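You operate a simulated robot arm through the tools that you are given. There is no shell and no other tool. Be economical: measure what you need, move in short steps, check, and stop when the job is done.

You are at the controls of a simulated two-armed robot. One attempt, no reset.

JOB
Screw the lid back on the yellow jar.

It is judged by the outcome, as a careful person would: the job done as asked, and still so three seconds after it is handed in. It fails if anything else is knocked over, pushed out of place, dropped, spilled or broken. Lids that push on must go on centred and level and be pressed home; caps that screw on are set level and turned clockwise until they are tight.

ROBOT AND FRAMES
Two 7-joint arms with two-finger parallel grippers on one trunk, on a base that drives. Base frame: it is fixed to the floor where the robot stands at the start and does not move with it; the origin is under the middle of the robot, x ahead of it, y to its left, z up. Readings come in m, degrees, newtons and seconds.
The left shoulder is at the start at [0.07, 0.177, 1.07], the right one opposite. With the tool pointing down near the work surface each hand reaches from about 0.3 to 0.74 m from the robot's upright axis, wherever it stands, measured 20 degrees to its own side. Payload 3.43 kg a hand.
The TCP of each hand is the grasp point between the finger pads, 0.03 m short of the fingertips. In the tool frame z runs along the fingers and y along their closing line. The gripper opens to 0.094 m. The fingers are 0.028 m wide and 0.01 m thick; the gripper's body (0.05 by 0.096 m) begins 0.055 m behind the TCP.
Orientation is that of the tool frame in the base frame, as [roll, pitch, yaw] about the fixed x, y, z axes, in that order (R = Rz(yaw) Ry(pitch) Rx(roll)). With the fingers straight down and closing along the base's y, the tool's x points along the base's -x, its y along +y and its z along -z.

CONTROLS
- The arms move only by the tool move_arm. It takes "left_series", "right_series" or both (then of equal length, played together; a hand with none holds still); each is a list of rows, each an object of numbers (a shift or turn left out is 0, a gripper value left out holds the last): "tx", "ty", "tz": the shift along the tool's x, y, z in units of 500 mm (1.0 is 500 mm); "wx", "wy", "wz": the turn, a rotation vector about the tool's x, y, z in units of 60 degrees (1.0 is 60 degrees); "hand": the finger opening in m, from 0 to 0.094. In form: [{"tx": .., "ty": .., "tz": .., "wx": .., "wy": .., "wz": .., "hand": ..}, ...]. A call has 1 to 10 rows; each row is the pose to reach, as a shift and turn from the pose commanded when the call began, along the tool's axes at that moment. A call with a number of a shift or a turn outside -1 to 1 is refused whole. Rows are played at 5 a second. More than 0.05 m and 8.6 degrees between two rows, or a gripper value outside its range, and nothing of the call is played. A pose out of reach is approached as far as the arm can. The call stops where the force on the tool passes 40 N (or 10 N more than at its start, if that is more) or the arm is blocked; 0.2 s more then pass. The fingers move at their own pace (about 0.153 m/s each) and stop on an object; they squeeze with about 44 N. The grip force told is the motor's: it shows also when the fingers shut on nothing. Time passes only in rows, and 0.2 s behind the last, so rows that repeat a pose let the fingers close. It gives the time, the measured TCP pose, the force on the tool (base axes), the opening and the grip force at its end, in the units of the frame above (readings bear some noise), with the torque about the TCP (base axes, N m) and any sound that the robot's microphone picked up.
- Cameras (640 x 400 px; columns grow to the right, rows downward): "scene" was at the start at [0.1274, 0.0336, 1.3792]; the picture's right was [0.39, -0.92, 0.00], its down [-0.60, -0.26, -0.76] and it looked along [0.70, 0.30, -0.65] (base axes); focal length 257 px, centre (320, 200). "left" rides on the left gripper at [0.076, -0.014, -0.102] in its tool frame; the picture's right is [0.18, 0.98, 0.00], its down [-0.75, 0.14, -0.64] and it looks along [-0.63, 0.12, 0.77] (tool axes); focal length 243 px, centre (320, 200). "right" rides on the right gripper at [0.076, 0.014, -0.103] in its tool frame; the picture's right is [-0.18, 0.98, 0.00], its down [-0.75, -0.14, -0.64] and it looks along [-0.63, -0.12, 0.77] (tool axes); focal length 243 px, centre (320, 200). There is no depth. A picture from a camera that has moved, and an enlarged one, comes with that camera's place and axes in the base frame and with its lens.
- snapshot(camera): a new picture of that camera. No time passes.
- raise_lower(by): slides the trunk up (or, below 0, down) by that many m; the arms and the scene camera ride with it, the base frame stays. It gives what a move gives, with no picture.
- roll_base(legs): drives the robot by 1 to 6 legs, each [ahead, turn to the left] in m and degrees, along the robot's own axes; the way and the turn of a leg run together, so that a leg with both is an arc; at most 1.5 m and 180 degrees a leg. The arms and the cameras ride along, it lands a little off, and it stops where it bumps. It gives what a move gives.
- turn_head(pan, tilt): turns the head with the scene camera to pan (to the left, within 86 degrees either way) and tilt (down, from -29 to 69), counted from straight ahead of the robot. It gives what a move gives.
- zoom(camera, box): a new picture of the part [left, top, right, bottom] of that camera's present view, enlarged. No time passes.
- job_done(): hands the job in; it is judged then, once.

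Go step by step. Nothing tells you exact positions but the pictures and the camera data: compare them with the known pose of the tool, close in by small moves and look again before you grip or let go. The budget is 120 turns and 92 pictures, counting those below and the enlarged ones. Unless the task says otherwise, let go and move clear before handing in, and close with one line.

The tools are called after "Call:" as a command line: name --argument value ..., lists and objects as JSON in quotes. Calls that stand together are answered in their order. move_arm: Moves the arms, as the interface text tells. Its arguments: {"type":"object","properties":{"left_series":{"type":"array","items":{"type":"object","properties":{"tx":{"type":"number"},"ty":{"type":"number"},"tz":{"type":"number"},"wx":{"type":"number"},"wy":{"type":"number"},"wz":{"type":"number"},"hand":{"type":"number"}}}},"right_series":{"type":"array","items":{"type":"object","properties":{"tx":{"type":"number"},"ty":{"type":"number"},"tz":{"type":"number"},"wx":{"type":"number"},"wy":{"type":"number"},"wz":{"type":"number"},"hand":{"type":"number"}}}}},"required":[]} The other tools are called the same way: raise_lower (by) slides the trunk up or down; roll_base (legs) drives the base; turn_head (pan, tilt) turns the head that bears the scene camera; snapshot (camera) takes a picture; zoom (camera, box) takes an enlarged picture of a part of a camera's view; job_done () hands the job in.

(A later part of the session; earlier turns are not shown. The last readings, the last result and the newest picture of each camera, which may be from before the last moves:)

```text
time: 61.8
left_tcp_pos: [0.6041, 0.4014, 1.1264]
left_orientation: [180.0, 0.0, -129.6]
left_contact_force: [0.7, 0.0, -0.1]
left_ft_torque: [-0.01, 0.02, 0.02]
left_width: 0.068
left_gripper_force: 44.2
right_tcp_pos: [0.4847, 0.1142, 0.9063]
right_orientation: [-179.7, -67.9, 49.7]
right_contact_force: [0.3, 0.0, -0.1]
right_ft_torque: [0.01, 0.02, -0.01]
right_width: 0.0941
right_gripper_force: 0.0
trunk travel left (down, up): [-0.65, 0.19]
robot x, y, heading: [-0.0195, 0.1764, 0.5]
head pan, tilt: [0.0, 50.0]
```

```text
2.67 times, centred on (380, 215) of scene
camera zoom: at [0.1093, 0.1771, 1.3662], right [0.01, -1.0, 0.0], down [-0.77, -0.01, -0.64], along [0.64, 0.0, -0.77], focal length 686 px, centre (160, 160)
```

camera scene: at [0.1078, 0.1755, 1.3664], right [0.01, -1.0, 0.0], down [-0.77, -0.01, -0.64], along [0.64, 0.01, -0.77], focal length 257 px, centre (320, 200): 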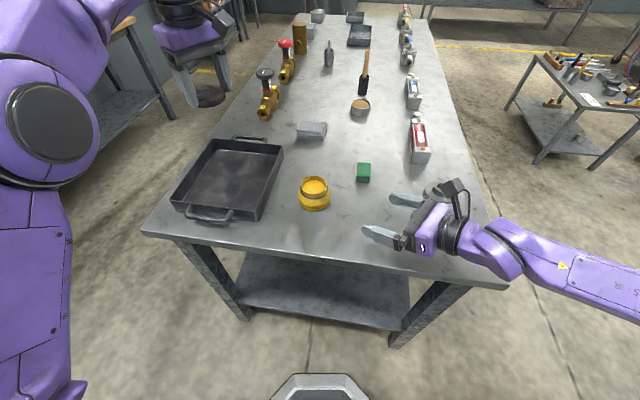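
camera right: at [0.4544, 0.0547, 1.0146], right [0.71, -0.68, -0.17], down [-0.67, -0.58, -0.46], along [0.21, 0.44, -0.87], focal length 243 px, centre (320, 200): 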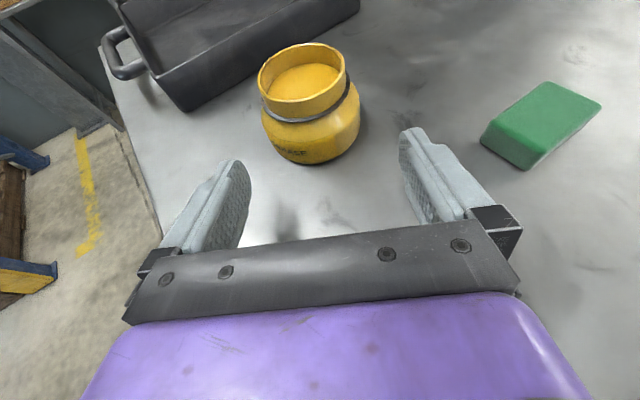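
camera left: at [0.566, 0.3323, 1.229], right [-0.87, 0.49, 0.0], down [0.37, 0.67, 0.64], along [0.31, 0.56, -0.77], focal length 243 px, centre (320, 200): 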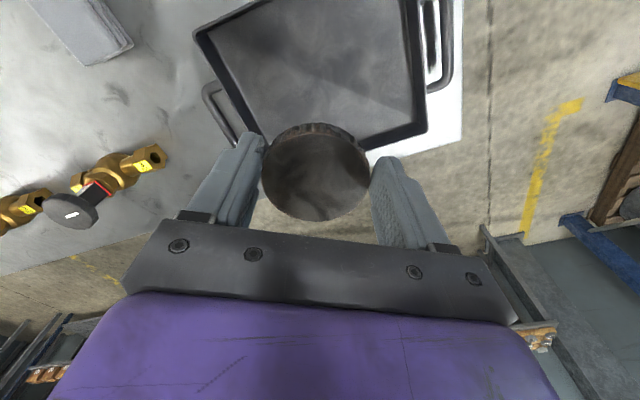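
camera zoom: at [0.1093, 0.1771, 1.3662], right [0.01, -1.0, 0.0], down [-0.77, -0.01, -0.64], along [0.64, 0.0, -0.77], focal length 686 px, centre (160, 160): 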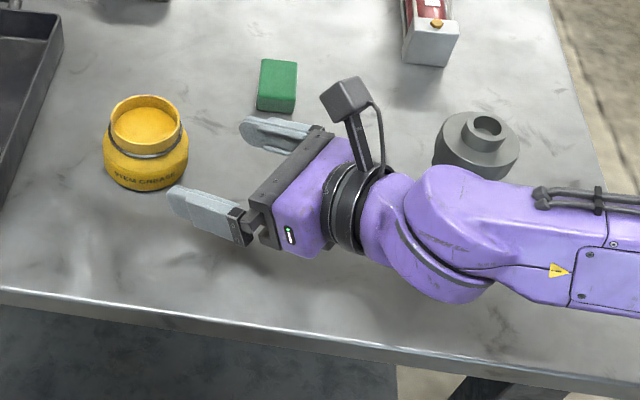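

The jar lies 7 mm to the hand's -y side. I correct sideways first, then advance partly around it.

Call:
move_arm --right_series '[{"ty": -0.014}, {"ty": -0.014, "tx": 0.003, "tz": 0.04}, {"ty": -0.014, "tx": 0.006, "tz": 0.085}]'

Call:
snapshot --camera "right"

Call:
zoom --camera "scene" --box '[270, 150, 390, 240]'

```text
time: 62.6
left_tcp_pos: [0.6038, 0.4, 1.1269]
left_orientation: [-180.0, 0.2, -129.6]
left_contact_force: [0.5, 0.0, -0.4]
left_ft_torque: [-0.01, -0.04, 0.0]
left_width: 0.0683
left_gripper_force: 43.9
right_tcp_pos: [0.5061, 0.1466, 0.8964]
right_orientation: [-179.7, -67.9, 49.7]
right_contact_force: [0.2, 0.3, -0.1]
right_ft_torque: [-0.02, -0.02, -0.01]
right_width: 0.0939
right_gripper_force: 0.1
trunk travel left (down, up): [-0.65, 0.19]
robot x, y, heading: [-0.0188, 0.1712, 0.3]
head pan, tilt: [0.0, 50.0]
```

```text
55 pictures are left
camera right: at [0.4755, 0.0862, 1.0047], right [0.71, -0.68, -0.17], down [-0.67, -0.58, -0.46], along [0.21, 0.44, -0.87], focal length 243 px, centre (320, 200)
```

right: 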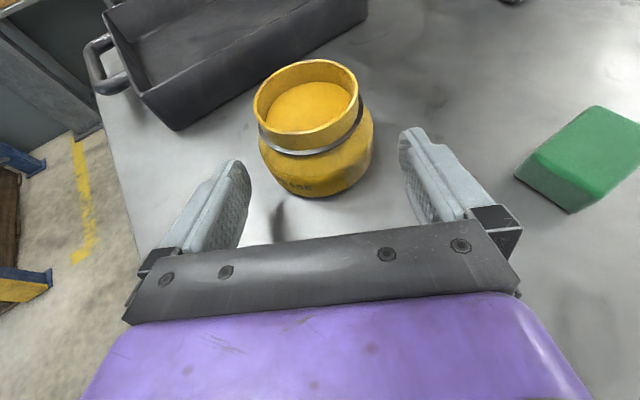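

```text
4.44 times, centred on (330, 195) of scene
camera zoom: at [0.1083, 0.1765, 1.3663], right [0.01, -1.0, 0.0], down [-0.77, -0.01, -0.64], along [0.64, 0.0, -0.77], focal length 1143 px, centre (276, 222)
```

zoom: 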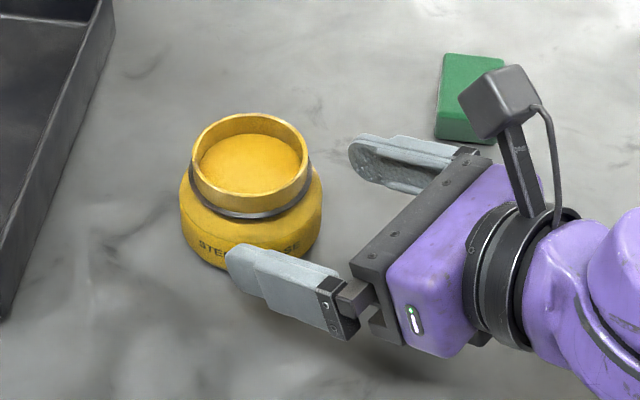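

Nearly centred (3 mm to correct). I advance the rest of the way.

Call:
move_arm --right_series '[{"ty": -0.006, "tz": 0.02}, {"ty": -0.006, "tz": 0.05}, {"ty": -0.006, "tx": -0.001, "tz": 0.09}]'

Call:
snapshot --camera "right"

Call:
zoom --camera "scene" --box '[270, 150, 390, 240]'

```text
time: 63.4
left_tcp_pos: [0.6029, 0.4007, 1.1272]
left_orientation: [-180.0, 0.2, -129.6]
left_contact_force: [0.2, 0.4, -0.9]
left_ft_torque: [-0.02, 0.04, -0.01]
left_width: 0.0679
left_gripper_force: 43.7
right_tcp_pos: [0.5303, 0.1814, 0.8779]
right_orientation: [-179.8, -68.0, 49.9]
right_contact_force: [0.4, -0.8, 0.0]
right_ft_torque: [-0.03, 0.03, 0.03]
right_width: 0.0937
right_gripper_force: 0.1
trunk travel left (down, up): [-0.65, 0.19]
robot x, y, heading: [-0.0161, 0.1744, 0.7]
head pan, tilt: [0.0, 50.0]
```

```text
53 pictures are left
camera right: at [0.5002, 0.1218, 0.9871], right [0.71, -0.68, -0.17], down [-0.67, -0.58, -0.46], along [0.21, 0.44, -0.87], focal length 243 px, centre (320, 200)
```

right: 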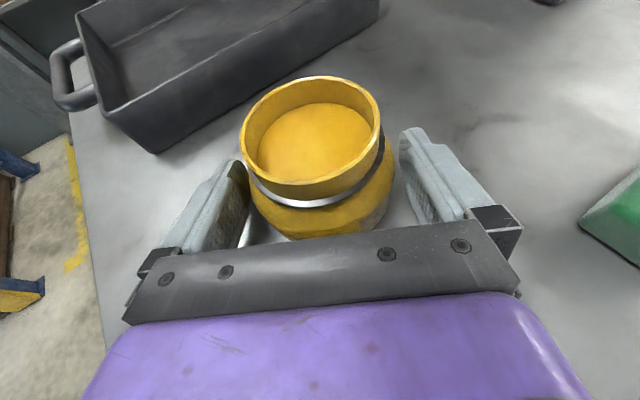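

```text
4.44 times, centred on (330, 195) of scene
camera zoom: at [0.1086, 0.1768, 1.3663], right [0.01, -1.0, 0.0], down [-0.77, -0.01, -0.64], along [0.64, 0.0, -0.77], focal length 1143 px, centre (276, 222)
```

zoom: 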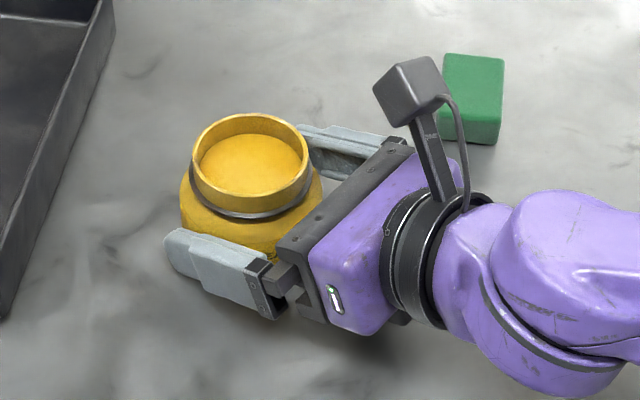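

The jar stands untouched between the right fingers. I close the right hand on its body.

Call:
move_arm --right_series '[{"hand": 0.086}, {"hand": 0.08}, {"hand": 0.072}, {"hand": 0.07}, {"hand": 0.07}]'

Call:
zoom --camera "scene" --box '[270, 150, 390, 240]'

Call:
snapshot --camera "right"

```text
time: 64.6
left_tcp_pos: [0.6028, 0.3997, 1.1275]
left_orientation: [-179.9, 0.1, -129.6]
left_contact_force: [0.0, -0.1, 0.5]
left_ft_torque: [-0.04, -0.02, 0.0]
left_width: 0.0682
left_gripper_force: 43.5
right_tcp_pos: [0.5307, 0.1812, 0.8787]
right_orientation: [-179.8, -68.0, 49.9]
right_contact_force: [1.8, -0.9, 0.0]
right_ft_torque: [0.01, -0.04, -0.07]
right_width: 0.0804
right_gripper_force: 44.1
trunk travel left (down, up): [-0.65, 0.19]
robot x, y, heading: [-0.0172, 0.1775, 0.5]
head pan, tilt: [0.0, 50.0]
```

```text
4.44 times, centred on (330, 195) of scene
camera zoom: at [0.1082, 0.1761, 1.3663], right [0.01, -1.0, 0.0], down [-0.77, -0.01, -0.64], along [0.64, 0.0, -0.77], focal length 1143 px, centre (276, 222)
```

zoom: 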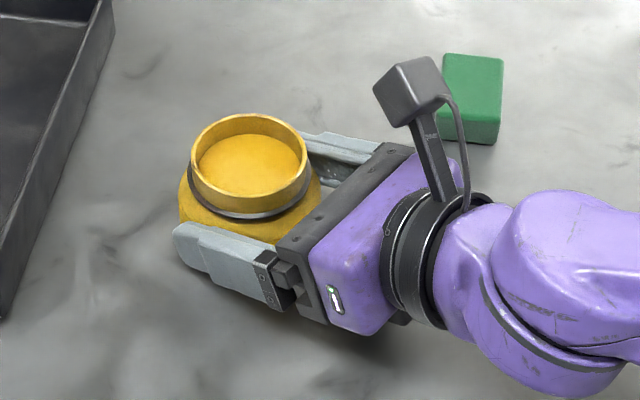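

```text
50 pictures are left
camera right: at [0.4997, 0.1213, 0.9874], right [0.71, -0.68, -0.17], down [-0.67, -0.58, -0.46], along [0.21, 0.44, -0.87], focal length 243 px, centre (320, 200)
```

right: 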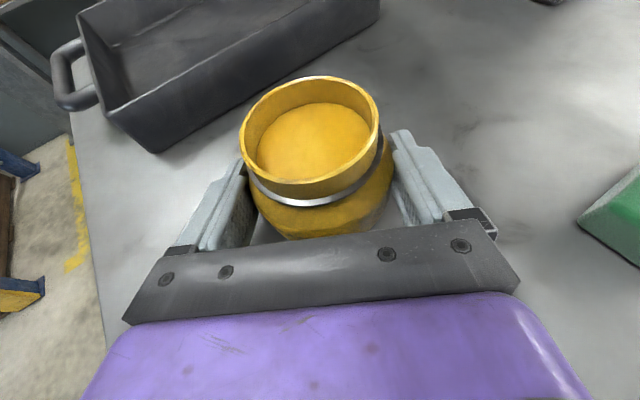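

The right hand holds the jar at 80 mm, jar axis about (0.541, 0.194). Now I bring the lid above it, high, turned ready for a clockwise swing.

Call:
move_arm --left_series '[{"tx": 0.066, "ty": -0.028, "tz": 0.009, "wz": 0.112}, {"tx": 0.132, "ty": -0.056, "tz": 0.018, "wz": 0.224}, {"tx": 0.198, "ty": -0.083, "tz": 0.027, "wz": 0.336}, {"tx": 0.264, "ty": -0.111, "tz": 0.036, "wz": 0.449}, {"tx": 0.33, "ty": -0.139, "tz": 0.045, "wz": 0.561}, {"tx": 0.396, "ty": -0.167, "tz": 0.054, "wz": 0.673}]'

Call:
snapshot --camera "scene"

Call:
snapshot --camera "left"

Call:
snapshot --camera "right"

```text
time: 66.0
left_tcp_pos: [0.5432, 0.1915, 1.1008]
left_orientation: [179.9, 0.1, -170.1]
left_contact_force: [-0.8, 0.0, 0.1]
left_ft_torque: [0.0, 0.02, 0.03]
left_width: 0.0679
left_gripper_force: 43.7
right_tcp_pos: [0.5288, 0.1796, 0.8799]
right_orientation: [-179.7, -68.1, 49.8]
right_contact_force: [-0.8, -1.2, -0.7]
right_ft_torque: [-0.13, 0.03, 0.01]
right_width: 0.0803
right_gripper_force: 44.3
trunk travel left (down, up): [-0.65, 0.19]
robot x, y, heading: [-0.0158, 0.1738, 0.3]
head pan, tilt: [0.0, 50.0]
```

```text
49 pictures are left
camera scene: at [0.1078, 0.1748, 1.3663], right [0.01, -1.0, 0.0], down [-0.77, 0.0, -0.64], along [0.64, 0.01, -0.77], focal length 257 px, centre (320, 200)
```

scene: 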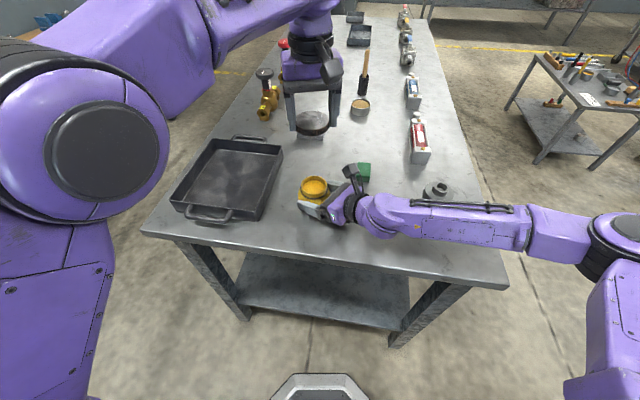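

```text
48 pictures are left
camera left: at [0.47, 0.1644, 1.2025], right [-0.35, 0.94, 0.0], down [0.72, 0.27, 0.64], along [0.6, 0.23, -0.77], focal length 243 px, centre (320, 200)
```

left: 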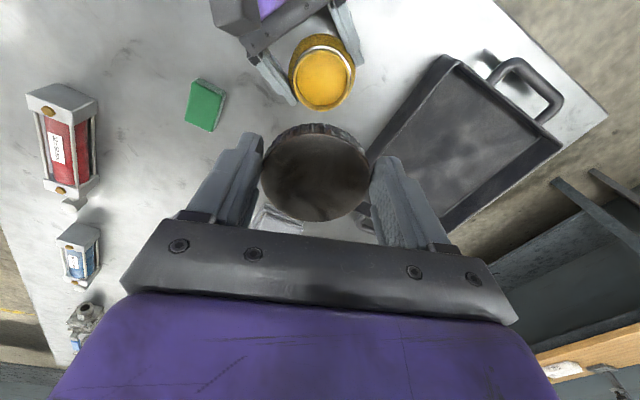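

```text
47 pictures are left
camera right: at [0.4995, 0.1204, 0.9873], right [0.71, -0.68, -0.17], down [-0.67, -0.58, -0.46], along [0.21, 0.44, -0.87], focal length 243 px, centre (320, 200)
```

right: 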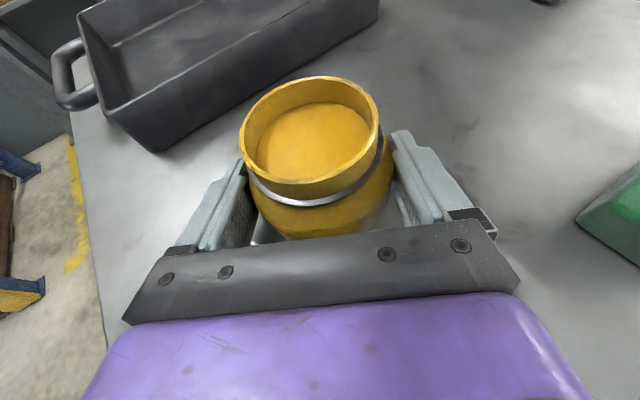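

The lid is over the jar with good clearance. I lower it to about 4 cm above the rim and check the centring.

Call:
move_arm --left_series '[{"tx": 0.005, "ty": 0.005, "tz": 0.08}, {"tx": 0.005, "ty": 0.005, "tz": 0.16}, {"tx": 0.005, "ty": 0.005, "tz": 0.232}]'

Call:
zoom --camera "scene" --box '[260, 120, 400, 240]'

Call:
snapshot --camera "right"

Call:
snapshot --camera "left"

```text
time: 66.8
left_tcp_pos: [0.5371, 0.197, 0.9839]
left_orientation: [-180.0, 0.0, -170.1]
left_contact_force: [-0.7, -1.0, 0.2]
left_ft_torque: [0.0, 0.01, 0.01]
left_width: 0.0681
left_gripper_force: 43.9
right_tcp_pos: [0.5303, 0.1818, 0.8796]
right_orientation: [-179.8, -68.0, 49.9]
right_contact_force: [0.7, 1.3, -0.4]
right_ft_torque: [0.0, 0.02, 0.01]
right_width: 0.0799
right_gripper_force: 43.6
trunk travel left (down, up): [-0.65, 0.19]
robot x, y, heading: [-0.0143, 0.1719, 0.5]
head pan, tilt: [0.0, 50.0]
```

```text
3.33 times, centred on (330, 180) of scene
camera zoom: at [0.1083, 0.176, 1.3663], right [0.01, -1.0, 0.0], down [-0.77, -0.01, -0.64], along [0.64, 0.0, -0.77], focal length 857 px, centre (287, 267)
```

zoom: 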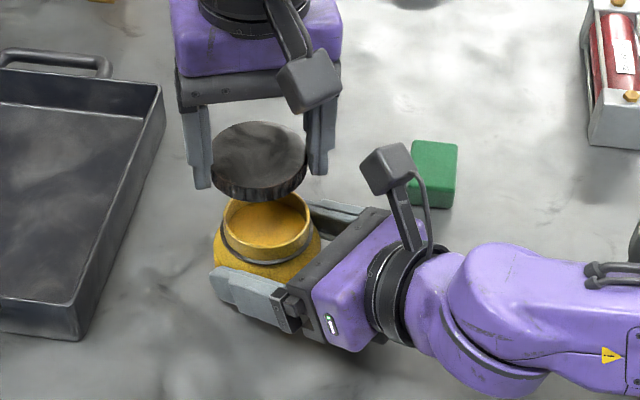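

```text
45 pictures are left
camera right: at [0.4997, 0.1213, 0.9874], right [0.71, -0.68, -0.17], down [-0.67, -0.58, -0.46], along [0.21, 0.44, -0.87], focal length 243 px, centre (320, 200)
```

right: 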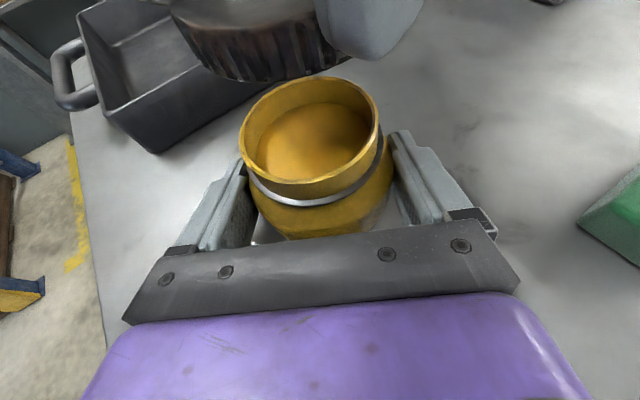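

```text
44 pictures are left
camera left: at [0.4644, 0.1699, 1.0858], right [-0.35, 0.94, 0.0], down [0.72, 0.27, 0.64], along [0.6, 0.23, -0.77], focal length 243 px, centre (320, 200)
```

left: 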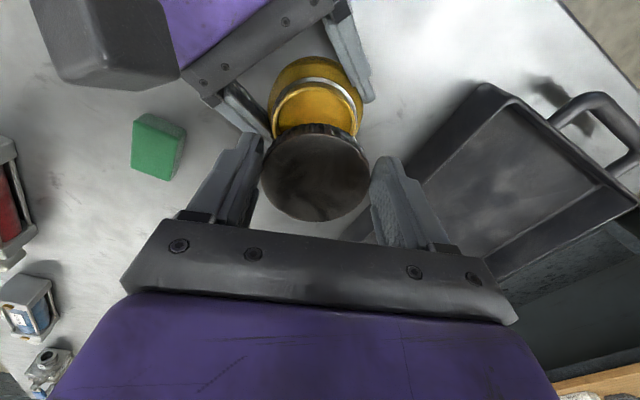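

The scene view says the lid is about 2–5 mm too far to the left of the jar axis. I shift it half of that and lower to about 1 cm above the rim for a finer comparison.

Call:
move_arm --left_series '[{"ty": -0.005, "tz": 0.03}, {"ty": -0.005, "tz": 0.064}, {"ty": -0.005, "tz": 0.064}]'

Call:
zoom --camera "scene" --box '[280, 140, 360, 210]'

Call:
snapshot --camera "right"

Call:
zoom --camera "left" --box '[220, 50, 420, 250]'

```text
time: 67.6
left_tcp_pos: [0.5374, 0.196, 0.9519]
left_orientation: [-180.0, 0.1, -170.0]
left_contact_force: [-0.5, 0.5, -0.6]
left_ft_torque: [-0.02, -0.01, 0.01]
left_width: 0.0682
left_gripper_force: 44.1
right_tcp_pos: [0.5302, 0.1814, 0.8791]
right_orientation: [-179.8, -68.0, 49.9]
right_contact_force: [0.6, 0.3, -0.4]
right_ft_torque: [0.0, 0.01, -0.02]
right_width: 0.0801
right_gripper_force: 43.8
trunk travel left (down, up): [-0.65, 0.19]
robot x, y, heading: [-0.0182, 0.1729, 0.2]
head pan, tilt: [0.0, 50.0]
```

```text
5.71 times, centred on (320, 175) of scene
camera zoom: at [0.108, 0.1761, 1.3663], right [0.01, -1.0, 0.0], down [-0.77, -0.01, -0.64], along [0.64, 0.0, -0.77], focal length 1470 px, centre (320, 343)
```

zoom: 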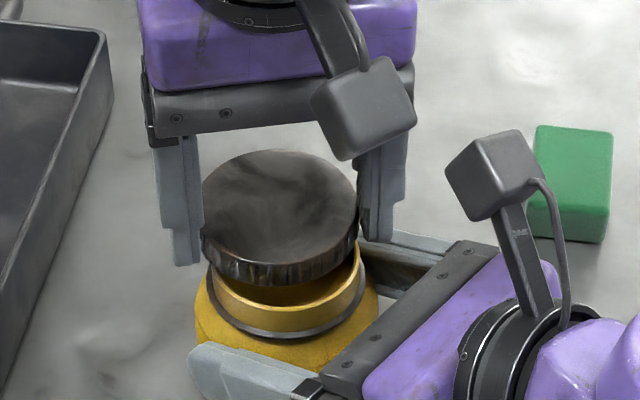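

```text
42 pictures are left
camera right: at [0.4996, 0.1214, 0.9874], right [0.71, -0.68, -0.17], down [-0.67, -0.58, -0.46], along [0.21, 0.44, -0.87], focal length 243 px, centre (320, 200)
```

right: 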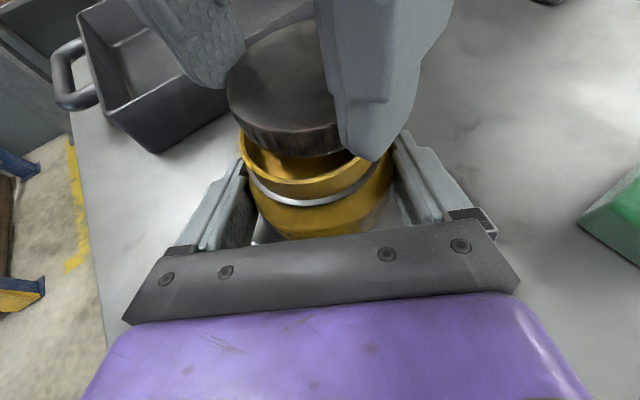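

```text
2.00 times, centred on (320, 150) of left
camera zoom: at [0.4638, 0.1679, 1.0542], right [-0.35, 0.94, 0.0], down [0.72, 0.27, 0.64], along [0.6, 0.23, -0.77], focal length 485 px, centre (320, 300)
```

zoom: 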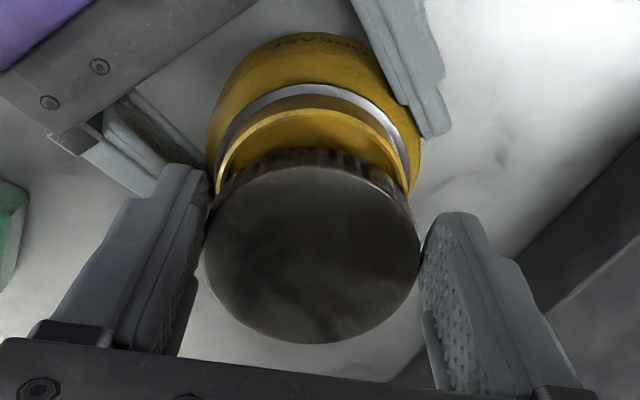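

The views disagree slightly: the lid seems some mm too far away (+x) and left (+y). I shift it 3 mm back and 2 mm right and lower to just above the rim for a direct comparison.

Call:
move_arm --left_series '[{"tx": 0.0066, "ty": -0.003}, {"tx": 0.0066, "ty": -0.003, "tz": 0.014}, {"tx": 0.0066, "ty": -0.003, "tz": 0.014}]'

Call:
zoom --camera "scene" --box '[290, 150, 350, 210]'

Call:
zoom --camera "right" --box '[200, 40, 420, 260]'

Call:
zoom --camera "left" --box '[240, 60, 400, 220]'

```text
time: 68.4
left_tcp_pos: [0.5353, 0.1931, 0.9461]
left_orientation: [-180.0, 0.2, -169.9]
left_contact_force: [-0.7, -2.0, 7.7]
left_ft_torque: [0.13, 0.1, 0.04]
left_width: 0.0681
left_gripper_force: 43.7
right_tcp_pos: [0.5305, 0.1809, 0.8788]
right_orientation: [-179.7, -67.8, 49.9]
right_contact_force: [3.4, 2.4, 0.1]
right_ft_torque: [-0.06, -0.07, -0.08]
right_width: 0.08
right_gripper_force: 44.0
trunk travel left (down, up): [-0.65, 0.19]
robot x, y, heading: [-0.0187, 0.1729, 0.4]
head pan, tilt: [0.0, 50.0]
```

```text
6.67 times, centred on (320, 180) of scene
camera zoom: at [0.1078, 0.1762, 1.3664], right [0.01, -1.0, 0.0], down [-0.77, -0.01, -0.64], along [0.64, 0.0, -0.77], focal length 1715 px, centre (320, 333)
```

zoom: 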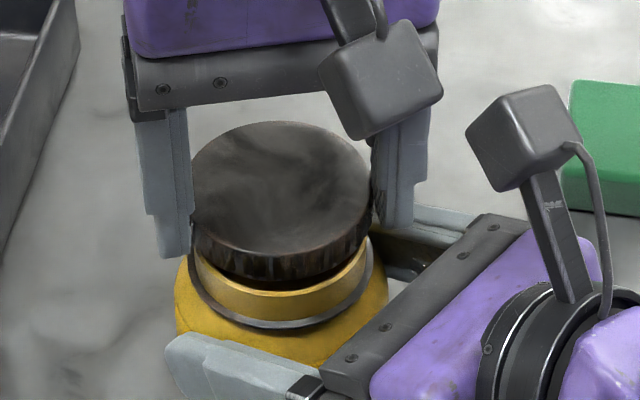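

```text
1.82 times, centred on (310, 150) of right
camera zoom: at [0.4995, 0.1214, 0.9874], right [0.71, -0.68, -0.17], down [-0.67, -0.58, -0.46], along [0.21, 0.44, -0.87], focal length 441 px, centre (338, 291)
```

zoom: 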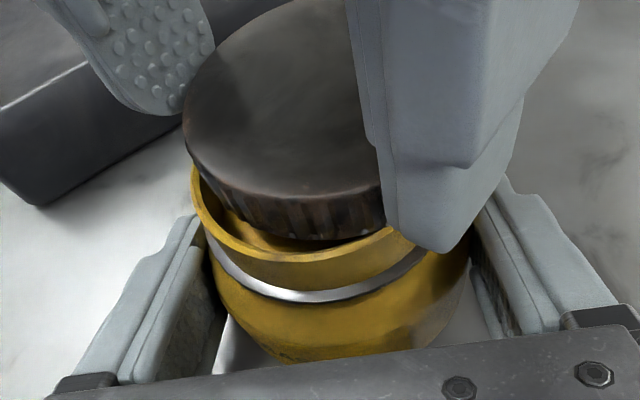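

```text
2.50 times, centred on (320, 140) of left
camera zoom: at [0.4623, 0.1652, 1.0487], right [-0.35, 0.94, 0.0], down [0.72, 0.27, 0.64], along [0.6, 0.23, -0.77], focal length 606 px, centre (320, 350)
```

zoom: 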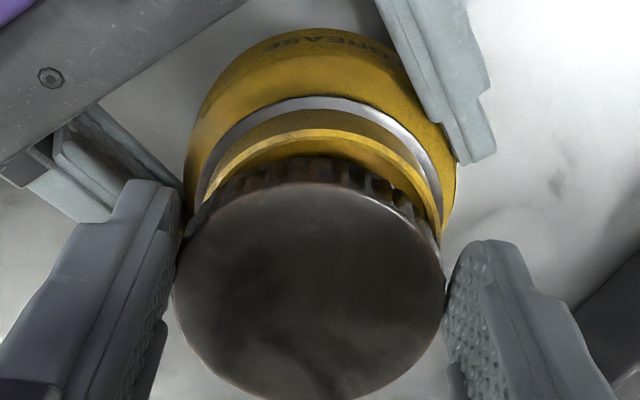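

The lid just touches the rim (so the rim is at z ≈ 0.910), and all three views now show it about 9–10 mm too far in +x, y correct. I lift 6 mm and shift it back.

Call:
move_arm --left_series '[{"tz": -0.012}, {"tx": 0.0095, "ty": 0.0015, "tz": -0.012}, {"tx": 0.0185, "ty": 0.0033, "tz": -0.012}, {"tx": 0.0185, "ty": 0.0033, "tz": -0.012}]'

Call:
zoom --camera "scene" --box '[290, 150, 350, 210]'

Call:
zoom --camera "right" --box '[200, 40, 420, 260]'

Call:
zoom --camera "left" --box '[240, 60, 400, 220]'

```text
time: 69.4
left_tcp_pos: [0.5267, 0.1934, 0.9521]
left_orientation: [-179.9, 0.1, -169.9]
left_contact_force: [0.1, -0.6, -1.0]
left_ft_torque: [0.02, -0.02, 0.01]
left_width: 0.0679
left_gripper_force: 44.0
right_tcp_pos: [0.5309, 0.1819, 0.8798]
right_orientation: [-179.9, -68.1, 49.9]
right_contact_force: [0.0, 0.0, 1.0]
right_ft_torque: [-0.02, 0.02, 0.01]
right_width: 0.0801
right_gripper_force: 44.1
trunk travel left (down, up): [-0.65, 0.19]
robot x, y, heading: [-0.0227, 0.1758, 0.2]
head pan, tilt: [0.0, 50.0]
```

```text
6.67 times, centred on (320, 180) of scene
camera zoom: at [0.108, 0.1761, 1.3663], right [0.01, -1.0, 0.0], down [-0.77, -0.01, -0.64], along [0.64, 0.0, -0.77], focal length 1715 px, centre (320, 333)
```

zoom: 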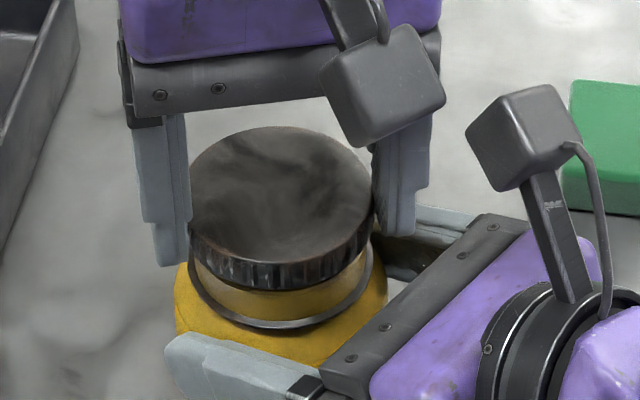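

```text
1.82 times, centred on (310, 150) of right
camera zoom: at [0.4995, 0.1213, 0.9874], right [0.71, -0.68, -0.17], down [-0.67, -0.58, -0.46], along [0.21, 0.44, -0.87], focal length 441 px, centre (338, 291)
```

zoom: 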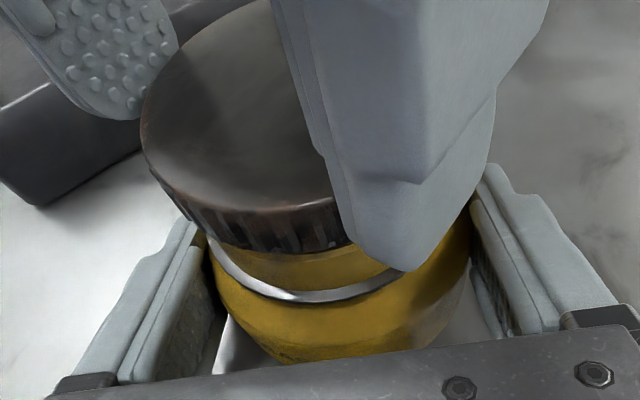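

```text
2.50 times, centred on (320, 140) of left
camera zoom: at [0.4539, 0.1649, 1.054], right [-0.35, 0.94, 0.0], down [0.72, 0.27, 0.64], along [0.6, 0.23, -0.77], focal length 606 px, centre (320, 350)
```

zoom: 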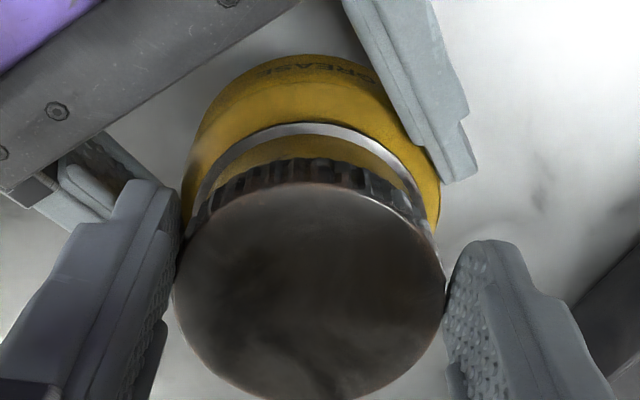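

The lid now covers the rim evenly in all views. I lower it slowly and watch the force.

Call:
move_arm --left_series '[{"tz": 0.006}, {"tz": 0.012}, {"tz": 0.016}, {"tz": 0.02}]'

Call:
zoom --camera "scene" --box '[290, 150, 350, 210]'

Call:
zoom --camera "right" --box '[200, 40, 420, 260]'

```text
time: 70.4
left_tcp_pos: [0.5268, 0.1922, 0.941]
left_orientation: [-179.8, 0.1, -170.0]
left_contact_force: [-1.9, -4.2, 1.4]
left_ft_torque: [-0.2, 0.07, -0.04]
left_width: 0.0677
left_gripper_force: 44.0
right_tcp_pos: [0.5296, 0.1828, 0.8798]
right_orientation: [-179.8, -68.0, 49.9]
right_contact_force: [1.7, 4.0, 0.3]
right_ft_torque: [-0.12, 0.05, -0.05]
right_width: 0.0804
right_gripper_force: 43.6
trunk travel left (down, up): [-0.65, 0.19]
robot x, y, heading: [-0.0182, 0.1751, 0.6]
head pan, tilt: [0.0, 50.0]
```

```text
6.67 times, centred on (320, 180) of scene
camera zoom: at [0.108, 0.176, 1.3663], right [0.01, -1.0, 0.0], down [-0.77, -0.01, -0.64], along [0.64, 0.0, -0.77], focal length 1715 px, centre (320, 333)
```

zoom: 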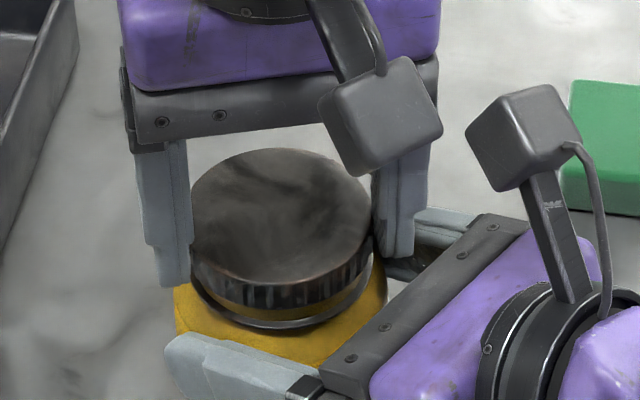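

```text
1.82 times, centred on (310, 150) of right
camera zoom: at [0.4995, 0.1213, 0.9874], right [0.71, -0.68, -0.17], down [-0.67, -0.58, -0.46], along [0.21, 0.44, -0.87], focal length 441 px, centre (338, 291)
```

zoom: 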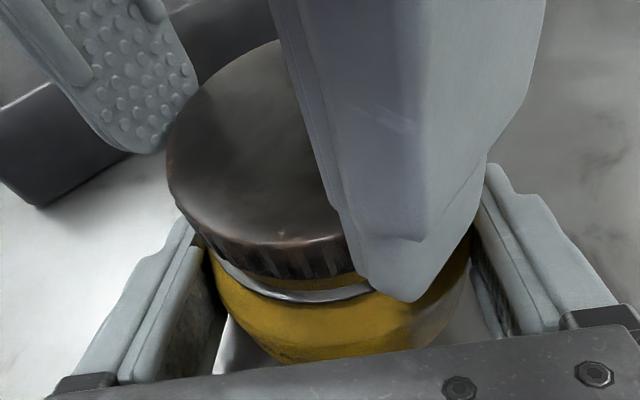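

The lid has slipped over the neck (5 mm below the earlier contact) with a small side force. I ease 1 mm to -y and keep lowering.

Call:
move_arm --left_series '[{"tx": 0.001, "ty": -0.002}, {"tx": 0.001, "ty": -0.002, "tz": 0.004}, {"tx": 0.001, "ty": -0.002, "tz": 0.008}]'

```text
time: 71.2
left_tcp_pos: [0.526, 0.1926, 0.9376]
left_orientation: [-179.7, 0.0, -169.9]
left_contact_force: [-12.5, -6.4, 11.1]
left_ft_torque: [0.63, 0.72, -0.1]
left_width: 0.0677
left_gripper_force: 44.5
right_tcp_pos: [0.53, 0.1813, 0.8792]
right_orientation: [179.9, -68.0, 50.1]
right_contact_force: [14.0, 9.3, -3.1]
right_ft_torque: [-0.68, -0.16, -0.11]
right_width: 0.0801
right_gripper_force: 43.9
trunk travel left (down, up): [-0.65, 0.19]
robot x, y, heading: [-0.0196, 0.1721, 0.3]
head pan, tilt: [0.0, 50.0]
```

The jar is pushing the lid toward -x and -y. I follow that: 1.5 mm in -x, 1 mm in -y.

Call:
move_arm --left_series '[{"tx": 0.001, "ty": -0.001, "tz": -0.002}, {"tx": 0.0033, "ty": -0.0014, "tz": -0.002}, {"tx": 0.0033, "ty": -0.0014, "tz": -0.002}]'

Call:
zoom --camera "scene" --box '[290, 150, 350, 210]'

Call:
zoom --camera "left" --box '[240, 60, 400, 220]'

```text
time: 72.0
left_tcp_pos: [0.5246, 0.1918, 0.9384]
left_orientation: [-180.0, 0.0, -169.8]
left_contact_force: [-6.6, -10.3, 15.7]
left_ft_torque: [-0.33, 0.14, -0.09]
left_width: 0.0679
left_gripper_force: 44.6
right_tcp_pos: [0.5295, 0.182, 0.8787]
right_orientation: [-179.7, -68.2, 49.8]
right_contact_force: [10.7, 8.1, -2.2]
right_ft_torque: [0.0, -0.06, -0.19]
right_width: 0.0801
right_gripper_force: 44.0
trunk travel left (down, up): [-0.65, 0.19]
robot x, y, heading: [-0.0175, 0.1755, 0.3]
head pan, tilt: [0.0, 50.0]
```

```text
6.67 times, centred on (320, 180) of scene
camera zoom: at [0.1073, 0.1756, 1.3664], right [0.01, -1.0, 0.0], down [-0.77, -0.01, -0.64], along [0.64, 0.0, -0.77], focal length 1715 px, centre (320, 333)
```

zoom: 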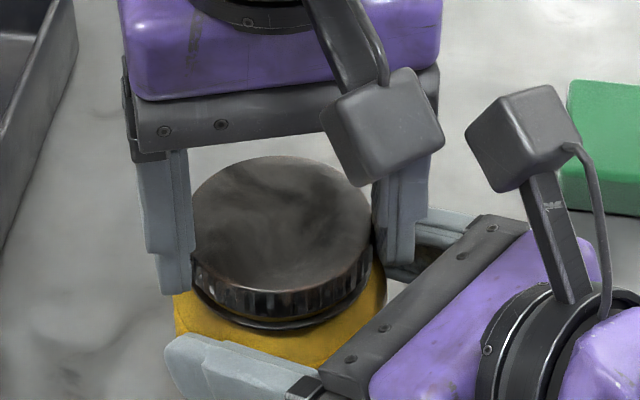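

```text
2.50 times, centred on (320, 140) of left
camera zoom: at [0.4524, 0.164, 1.0405], right [-0.36, 0.93, 0.0], down [0.72, 0.27, 0.64], along [0.6, 0.23, -0.77], focal length 606 px, centre (320, 350)
```

zoom: 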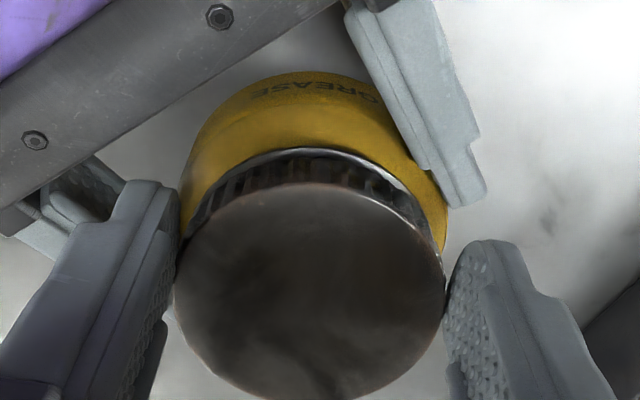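

The lid is on the neck, but the grip strains it sideways. I open the fingers slightly so that it settles by itself, and look.

Call:
move_arm --left_series '[{"hand": 0.072}, {"hand": 0.082}, {"hand": 0.084}]'

Call:
zoom --camera "scene" --box '[290, 150, 350, 210]'

Call:
zoom --camera "left" --box '[240, 60, 400, 220]'

Call:
zoom --camera "right" --box '[200, 40, 420, 260]'

```text
time: 72.8
left_tcp_pos: [0.5253, 0.1913, 0.9401]
left_orientation: [-179.8, 0.1, -169.8]
left_contact_force: [-1.2, 0.0, -0.5]
left_ft_torque: [-0.01, -0.03, 0.01]
left_width: 0.084
left_gripper_force: 0.1
right_tcp_pos: [0.5301, 0.1812, 0.8791]
right_orientation: [-179.8, -68.0, 49.9]
right_contact_force: [-1.3, 0.6, 0.0]
right_ft_torque: [0.1, 0.0, 0.08]
right_width: 0.0801
right_gripper_force: 43.5
trunk travel left (down, up): [-0.65, 0.19]
robot x, y, heading: [-0.0187, 0.1754, 0.4]
head pan, tilt: [0.0, 50.0]
```

```text
6.67 times, centred on (320, 180) of scene
camera zoom: at [0.1076, 0.1762, 1.3663], right [0.01, -1.0, 0.0], down [-0.77, -0.01, -0.64], along [0.64, 0.0, -0.77], focal length 1715 px, centre (320, 333)
```

zoom: 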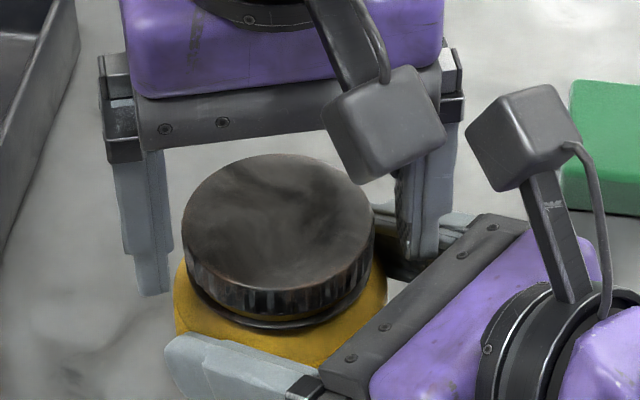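

```text
2.50 times, centred on (320, 140) of left
camera zoom: at [0.4523, 0.1643, 1.0416], right [-0.36, 0.93, 0.0], down [0.72, 0.27, 0.64], along [0.6, 0.23, -0.77], focal length 606 px, centre (320, 350)
```

zoom: 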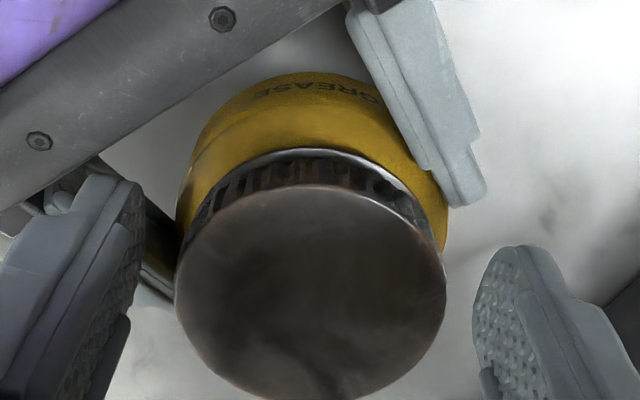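

```text
1.82 times, centred on (310, 150) of right
camera zoom: at [0.4991, 0.1216, 0.9876], right [0.71, -0.68, -0.17], down [-0.67, -0.58, -0.46], along [0.21, 0.44, -0.87], focal length 441 px, centre (338, 291)
```

zoom: 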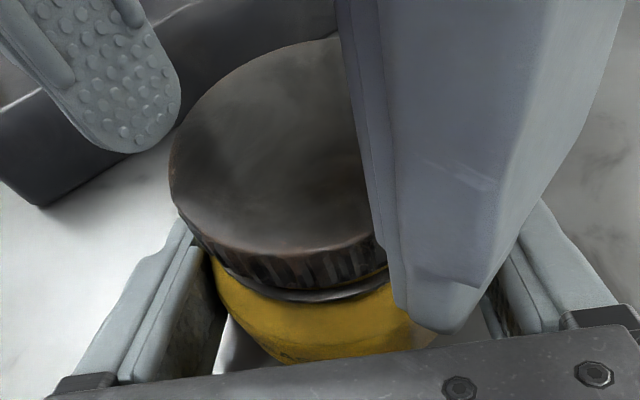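

The lid rests nearly home on the thread, slightly tilted; comparing the views, its centre is about 11 mm further in +x than my TCP. I recentre the open fingers on it and lower them to cover its side.

Call:
move_arm --left_series '[{"tx": -0.011}, {"tx": -0.023}, {"tx": -0.023, "tz": 0.01}, {"tx": -0.023, "tz": 0.018}]'

Call:
zoom --camera "scene" --box '[290, 150, 350, 210]'

Call:
zoom --camera "left" --box '[240, 60, 400, 220]'

```text
time: 73.8
left_tcp_pos: [0.5343, 0.1933, 0.9323]
left_orientation: [-179.9, 0.3, -170.0]
left_contact_force: [-2.7, 2.1, 16.5]
left_ft_torque: [-0.7, -0.16, -0.08]
left_width: 0.0827
left_gripper_force: 0.0
right_tcp_pos: [0.5311, 0.1815, 0.8801]
right_orientation: [-179.7, -67.9, 49.7]
right_contact_force: [5.7, 1.5, -1.3]
right_ft_torque: [1.32, 0.05, -0.02]
right_width: 0.08
right_gripper_force: 44.8
trunk travel left (down, up): [-0.65, 0.19]
robot x, y, heading: [-0.0168, 0.1738, 0.5]
head pan, tilt: [0.0, 50.0]
```

```text
6.67 times, centred on (320, 180) of scene
camera zoom: at [0.1068, 0.1768, 1.3667], right [0.01, -1.0, 0.0], down [-0.77, -0.01, -0.64], along [0.64, 0.0, -0.77], focal length 1715 px, centre (320, 333)
```

zoom: 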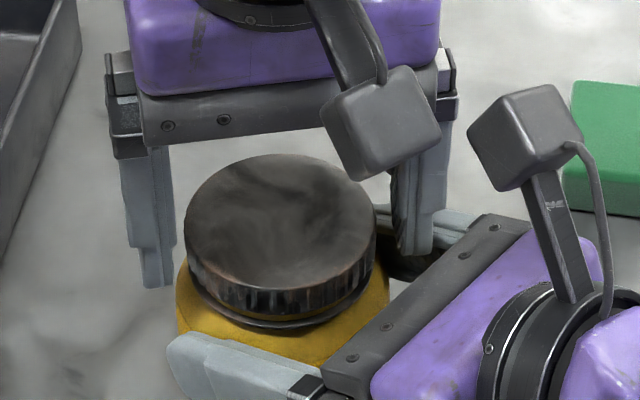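

```text
2.50 times, centred on (320, 140) of left
camera zoom: at [0.462, 0.1653, 1.0332], right [-0.35, 0.94, 0.0], down [0.71, 0.27, 0.65], along [0.61, 0.23, -0.76], focal length 606 px, centre (320, 350)
```

zoom: 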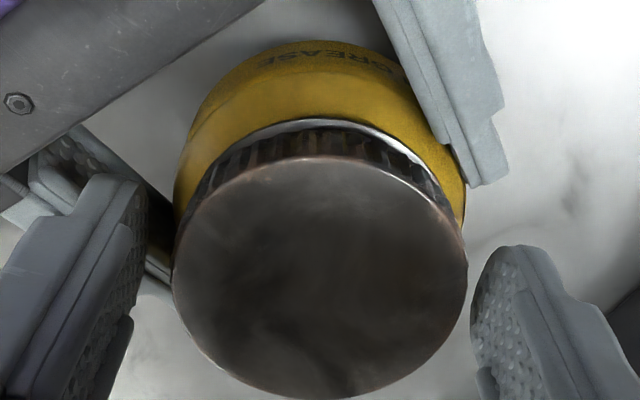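

The lid is now centred between the pads, but one left fingertip touches the right hand. I rise 4 mm and close on the lid.

Call:
move_arm --left_series '[{"tz": -0.01}, {"tz": -0.01}, {"tz": -0.01, "hand": 0.074}, {"tz": -0.01, "hand": 0.06}, {"tz": -0.01, "hand": 0.055}]'

Call:
zoom --camera "scene" --box '[290, 150, 350, 210]'

Call:
zoom --camera "right" --box '[200, 40, 420, 260]'

```text
time: 75.0
left_tcp_pos: [0.5352, 0.1926, 0.9335]
left_orientation: [179.8, 0.1, -170.1]
left_contact_force: [0.0, 7.5, -3.2]
left_ft_torque: [0.36, 0.11, 0.04]
left_width: 0.0683
left_gripper_force: 44.3
right_tcp_pos: [0.5301, 0.1808, 0.8803]
right_orientation: [-179.8, -67.9, 50.0]
right_contact_force: [-1.7, -7.3, 2.9]
right_ft_torque: [0.15, -0.07, -0.08]
right_width: 0.0803
right_gripper_force: 44.5
trunk travel left (down, up): [-0.65, 0.19]
robot x, y, heading: [-0.0207, 0.1783, 0.8]
head pan, tilt: [0.0, 50.0]
```

```text
6.67 times, centred on (320, 180) of scene
camera zoom: at [0.1079, 0.1761, 1.3663], right [0.01, -1.0, 0.0], down [-0.77, -0.01, -0.64], along [0.64, 0.0, -0.77], focal length 1715 px, centre (320, 333)
```

zoom: 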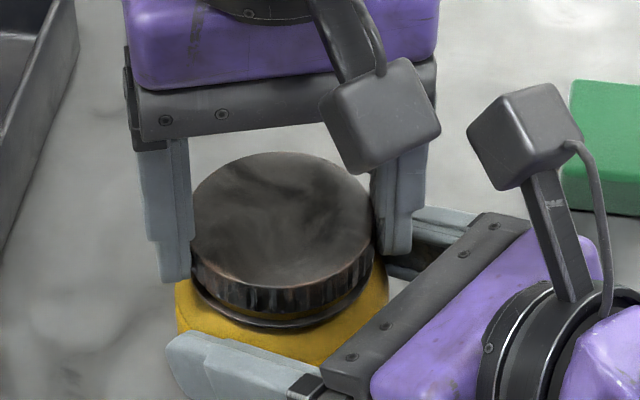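

```text
1.82 times, centred on (310, 150) of right
camera zoom: at [0.4997, 0.121, 0.9876], right [0.71, -0.68, -0.17], down [-0.67, -0.58, -0.46], along [0.21, 0.44, -0.87], focal length 441 px, centre (338, 291)
```

zoom: 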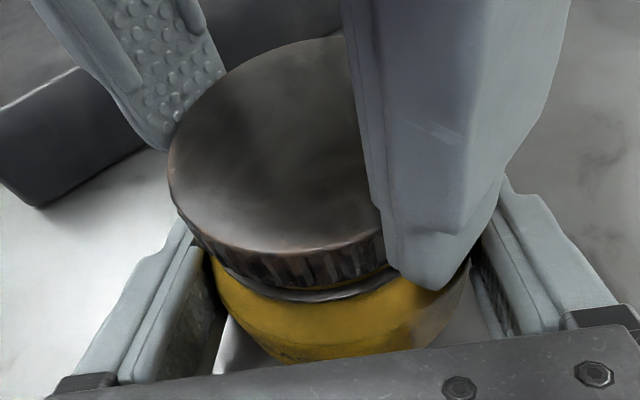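

The lid is gripped. I look closely at whether it is level before turning.

Call:
zoom --camera "scene" --box '[304, 168, 332, 204]'

Call:
zoom --camera "left" --box '[240, 60, 400, 220]'

```text
11.11 times, centred on (318, 186) of scene
camera zoom: at [0.1079, 0.1761, 1.3663], right [0.01, -1.0, 0.0], down [-0.77, -0.01, -0.64], along [0.64, 0.0, -0.77], focal length 2858 px, centre (342, 356)
```

zoom: 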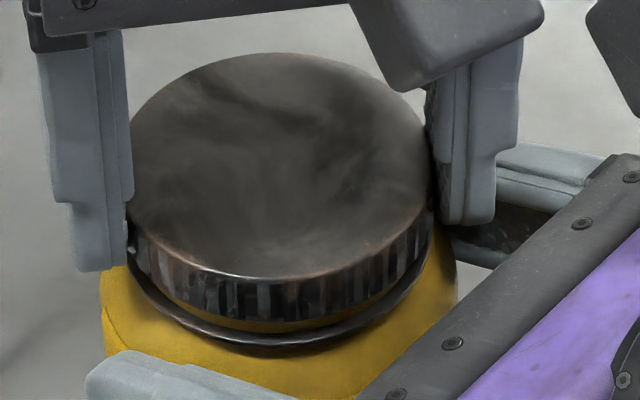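

```text
2.50 times, centred on (320, 140) of left
camera zoom: at [0.4623, 0.165, 1.0354], right [-0.35, 0.94, 0.0], down [0.72, 0.27, 0.64], along [0.6, 0.23, -0.77], focal length 606 px, centre (320, 350)
```

zoom: 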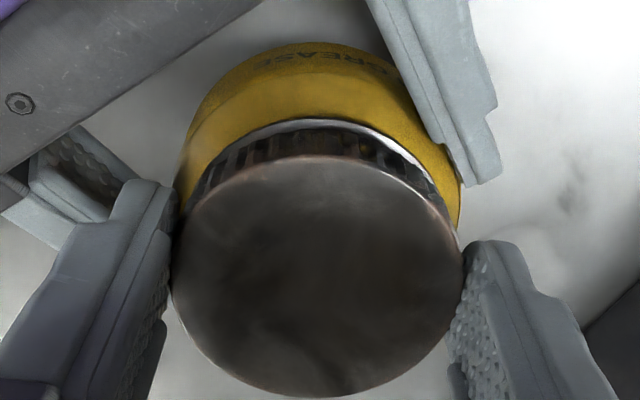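

The lid is level, with an even gap of a few mm to the collar. I turn it clockwise 60° with a slight downward lead.

Call:
move_arm --left_series '[{"ty": 0.001, "wz": 0.1}, {"ty": 0.001, "wz": 0.225, "tz": 0.001}, {"ty": 0.001, "wz": 0.35, "tz": 0.001}, {"ty": 0.001, "wz": 0.475, "tz": 0.002}, {"ty": 0.001, "wz": 0.6, "tz": 0.002}, {"ty": 0.001, "wz": 0.725, "tz": 0.003}, {"ty": 0.001, "wz": 0.85, "tz": 0.003}, {"ty": 0.001, "wz": 0.975, "tz": 0.003}]'

Call:
snapshot --camera "scene"

Call:
zoom --camera "scene" --box '[304, 168, 332, 204]'

```text
time: 76.8
left_tcp_pos: [0.5356, 0.1947, 0.9333]
left_orientation: [179.6, 0.0, 131.5]
left_contact_force: [2.7, 36.5, -2.1]
left_ft_torque: [0.8, 0.09, 0.16]
left_width: 0.0681
left_gripper_force: 43.8
right_tcp_pos: [0.5317, 0.1793, 0.8785]
right_orientation: [-179.7, -67.9, 49.8]
right_contact_force: [0.6, -35.7, 3.8]
right_ft_torque: [1.01, -0.43, -0.36]
right_width: 0.0795
right_gripper_force: 44.3
trunk travel left (down, up): [-0.65, 0.19]
robot x, y, heading: [-0.0188, 0.1759, 0.5]
head pan, tilt: [0.0, 50.0]
```

```text
21 pictures are left
camera scene: at [0.1081, 0.1761, 1.3664], right [0.01, -1.0, 0.0], down [-0.77, -0.01, -0.64], along [0.64, 0.0, -0.77], focal length 257 px, centre (320, 200)
```

scene: 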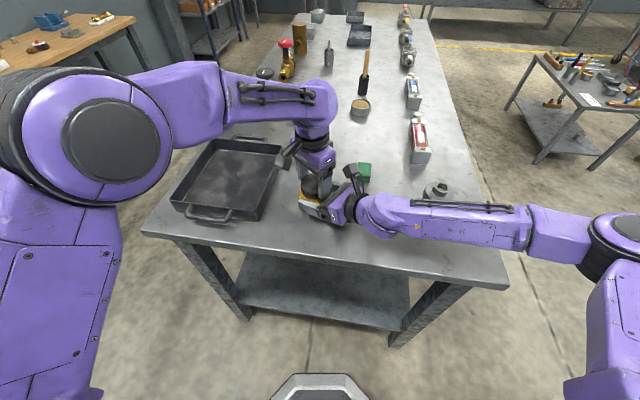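

```text
11.11 times, centred on (318, 186) of scene
camera zoom: at [0.1081, 0.1761, 1.3664], right [0.01, -1.0, 0.0], down [-0.77, -0.01, -0.64], along [0.64, 0.0, -0.77], focal length 2858 px, centre (342, 356)
```

zoom: 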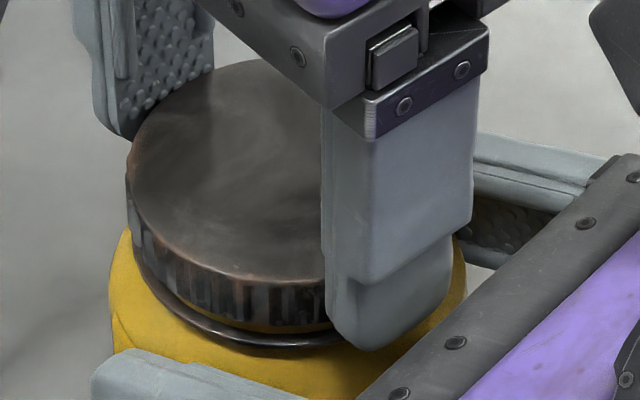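

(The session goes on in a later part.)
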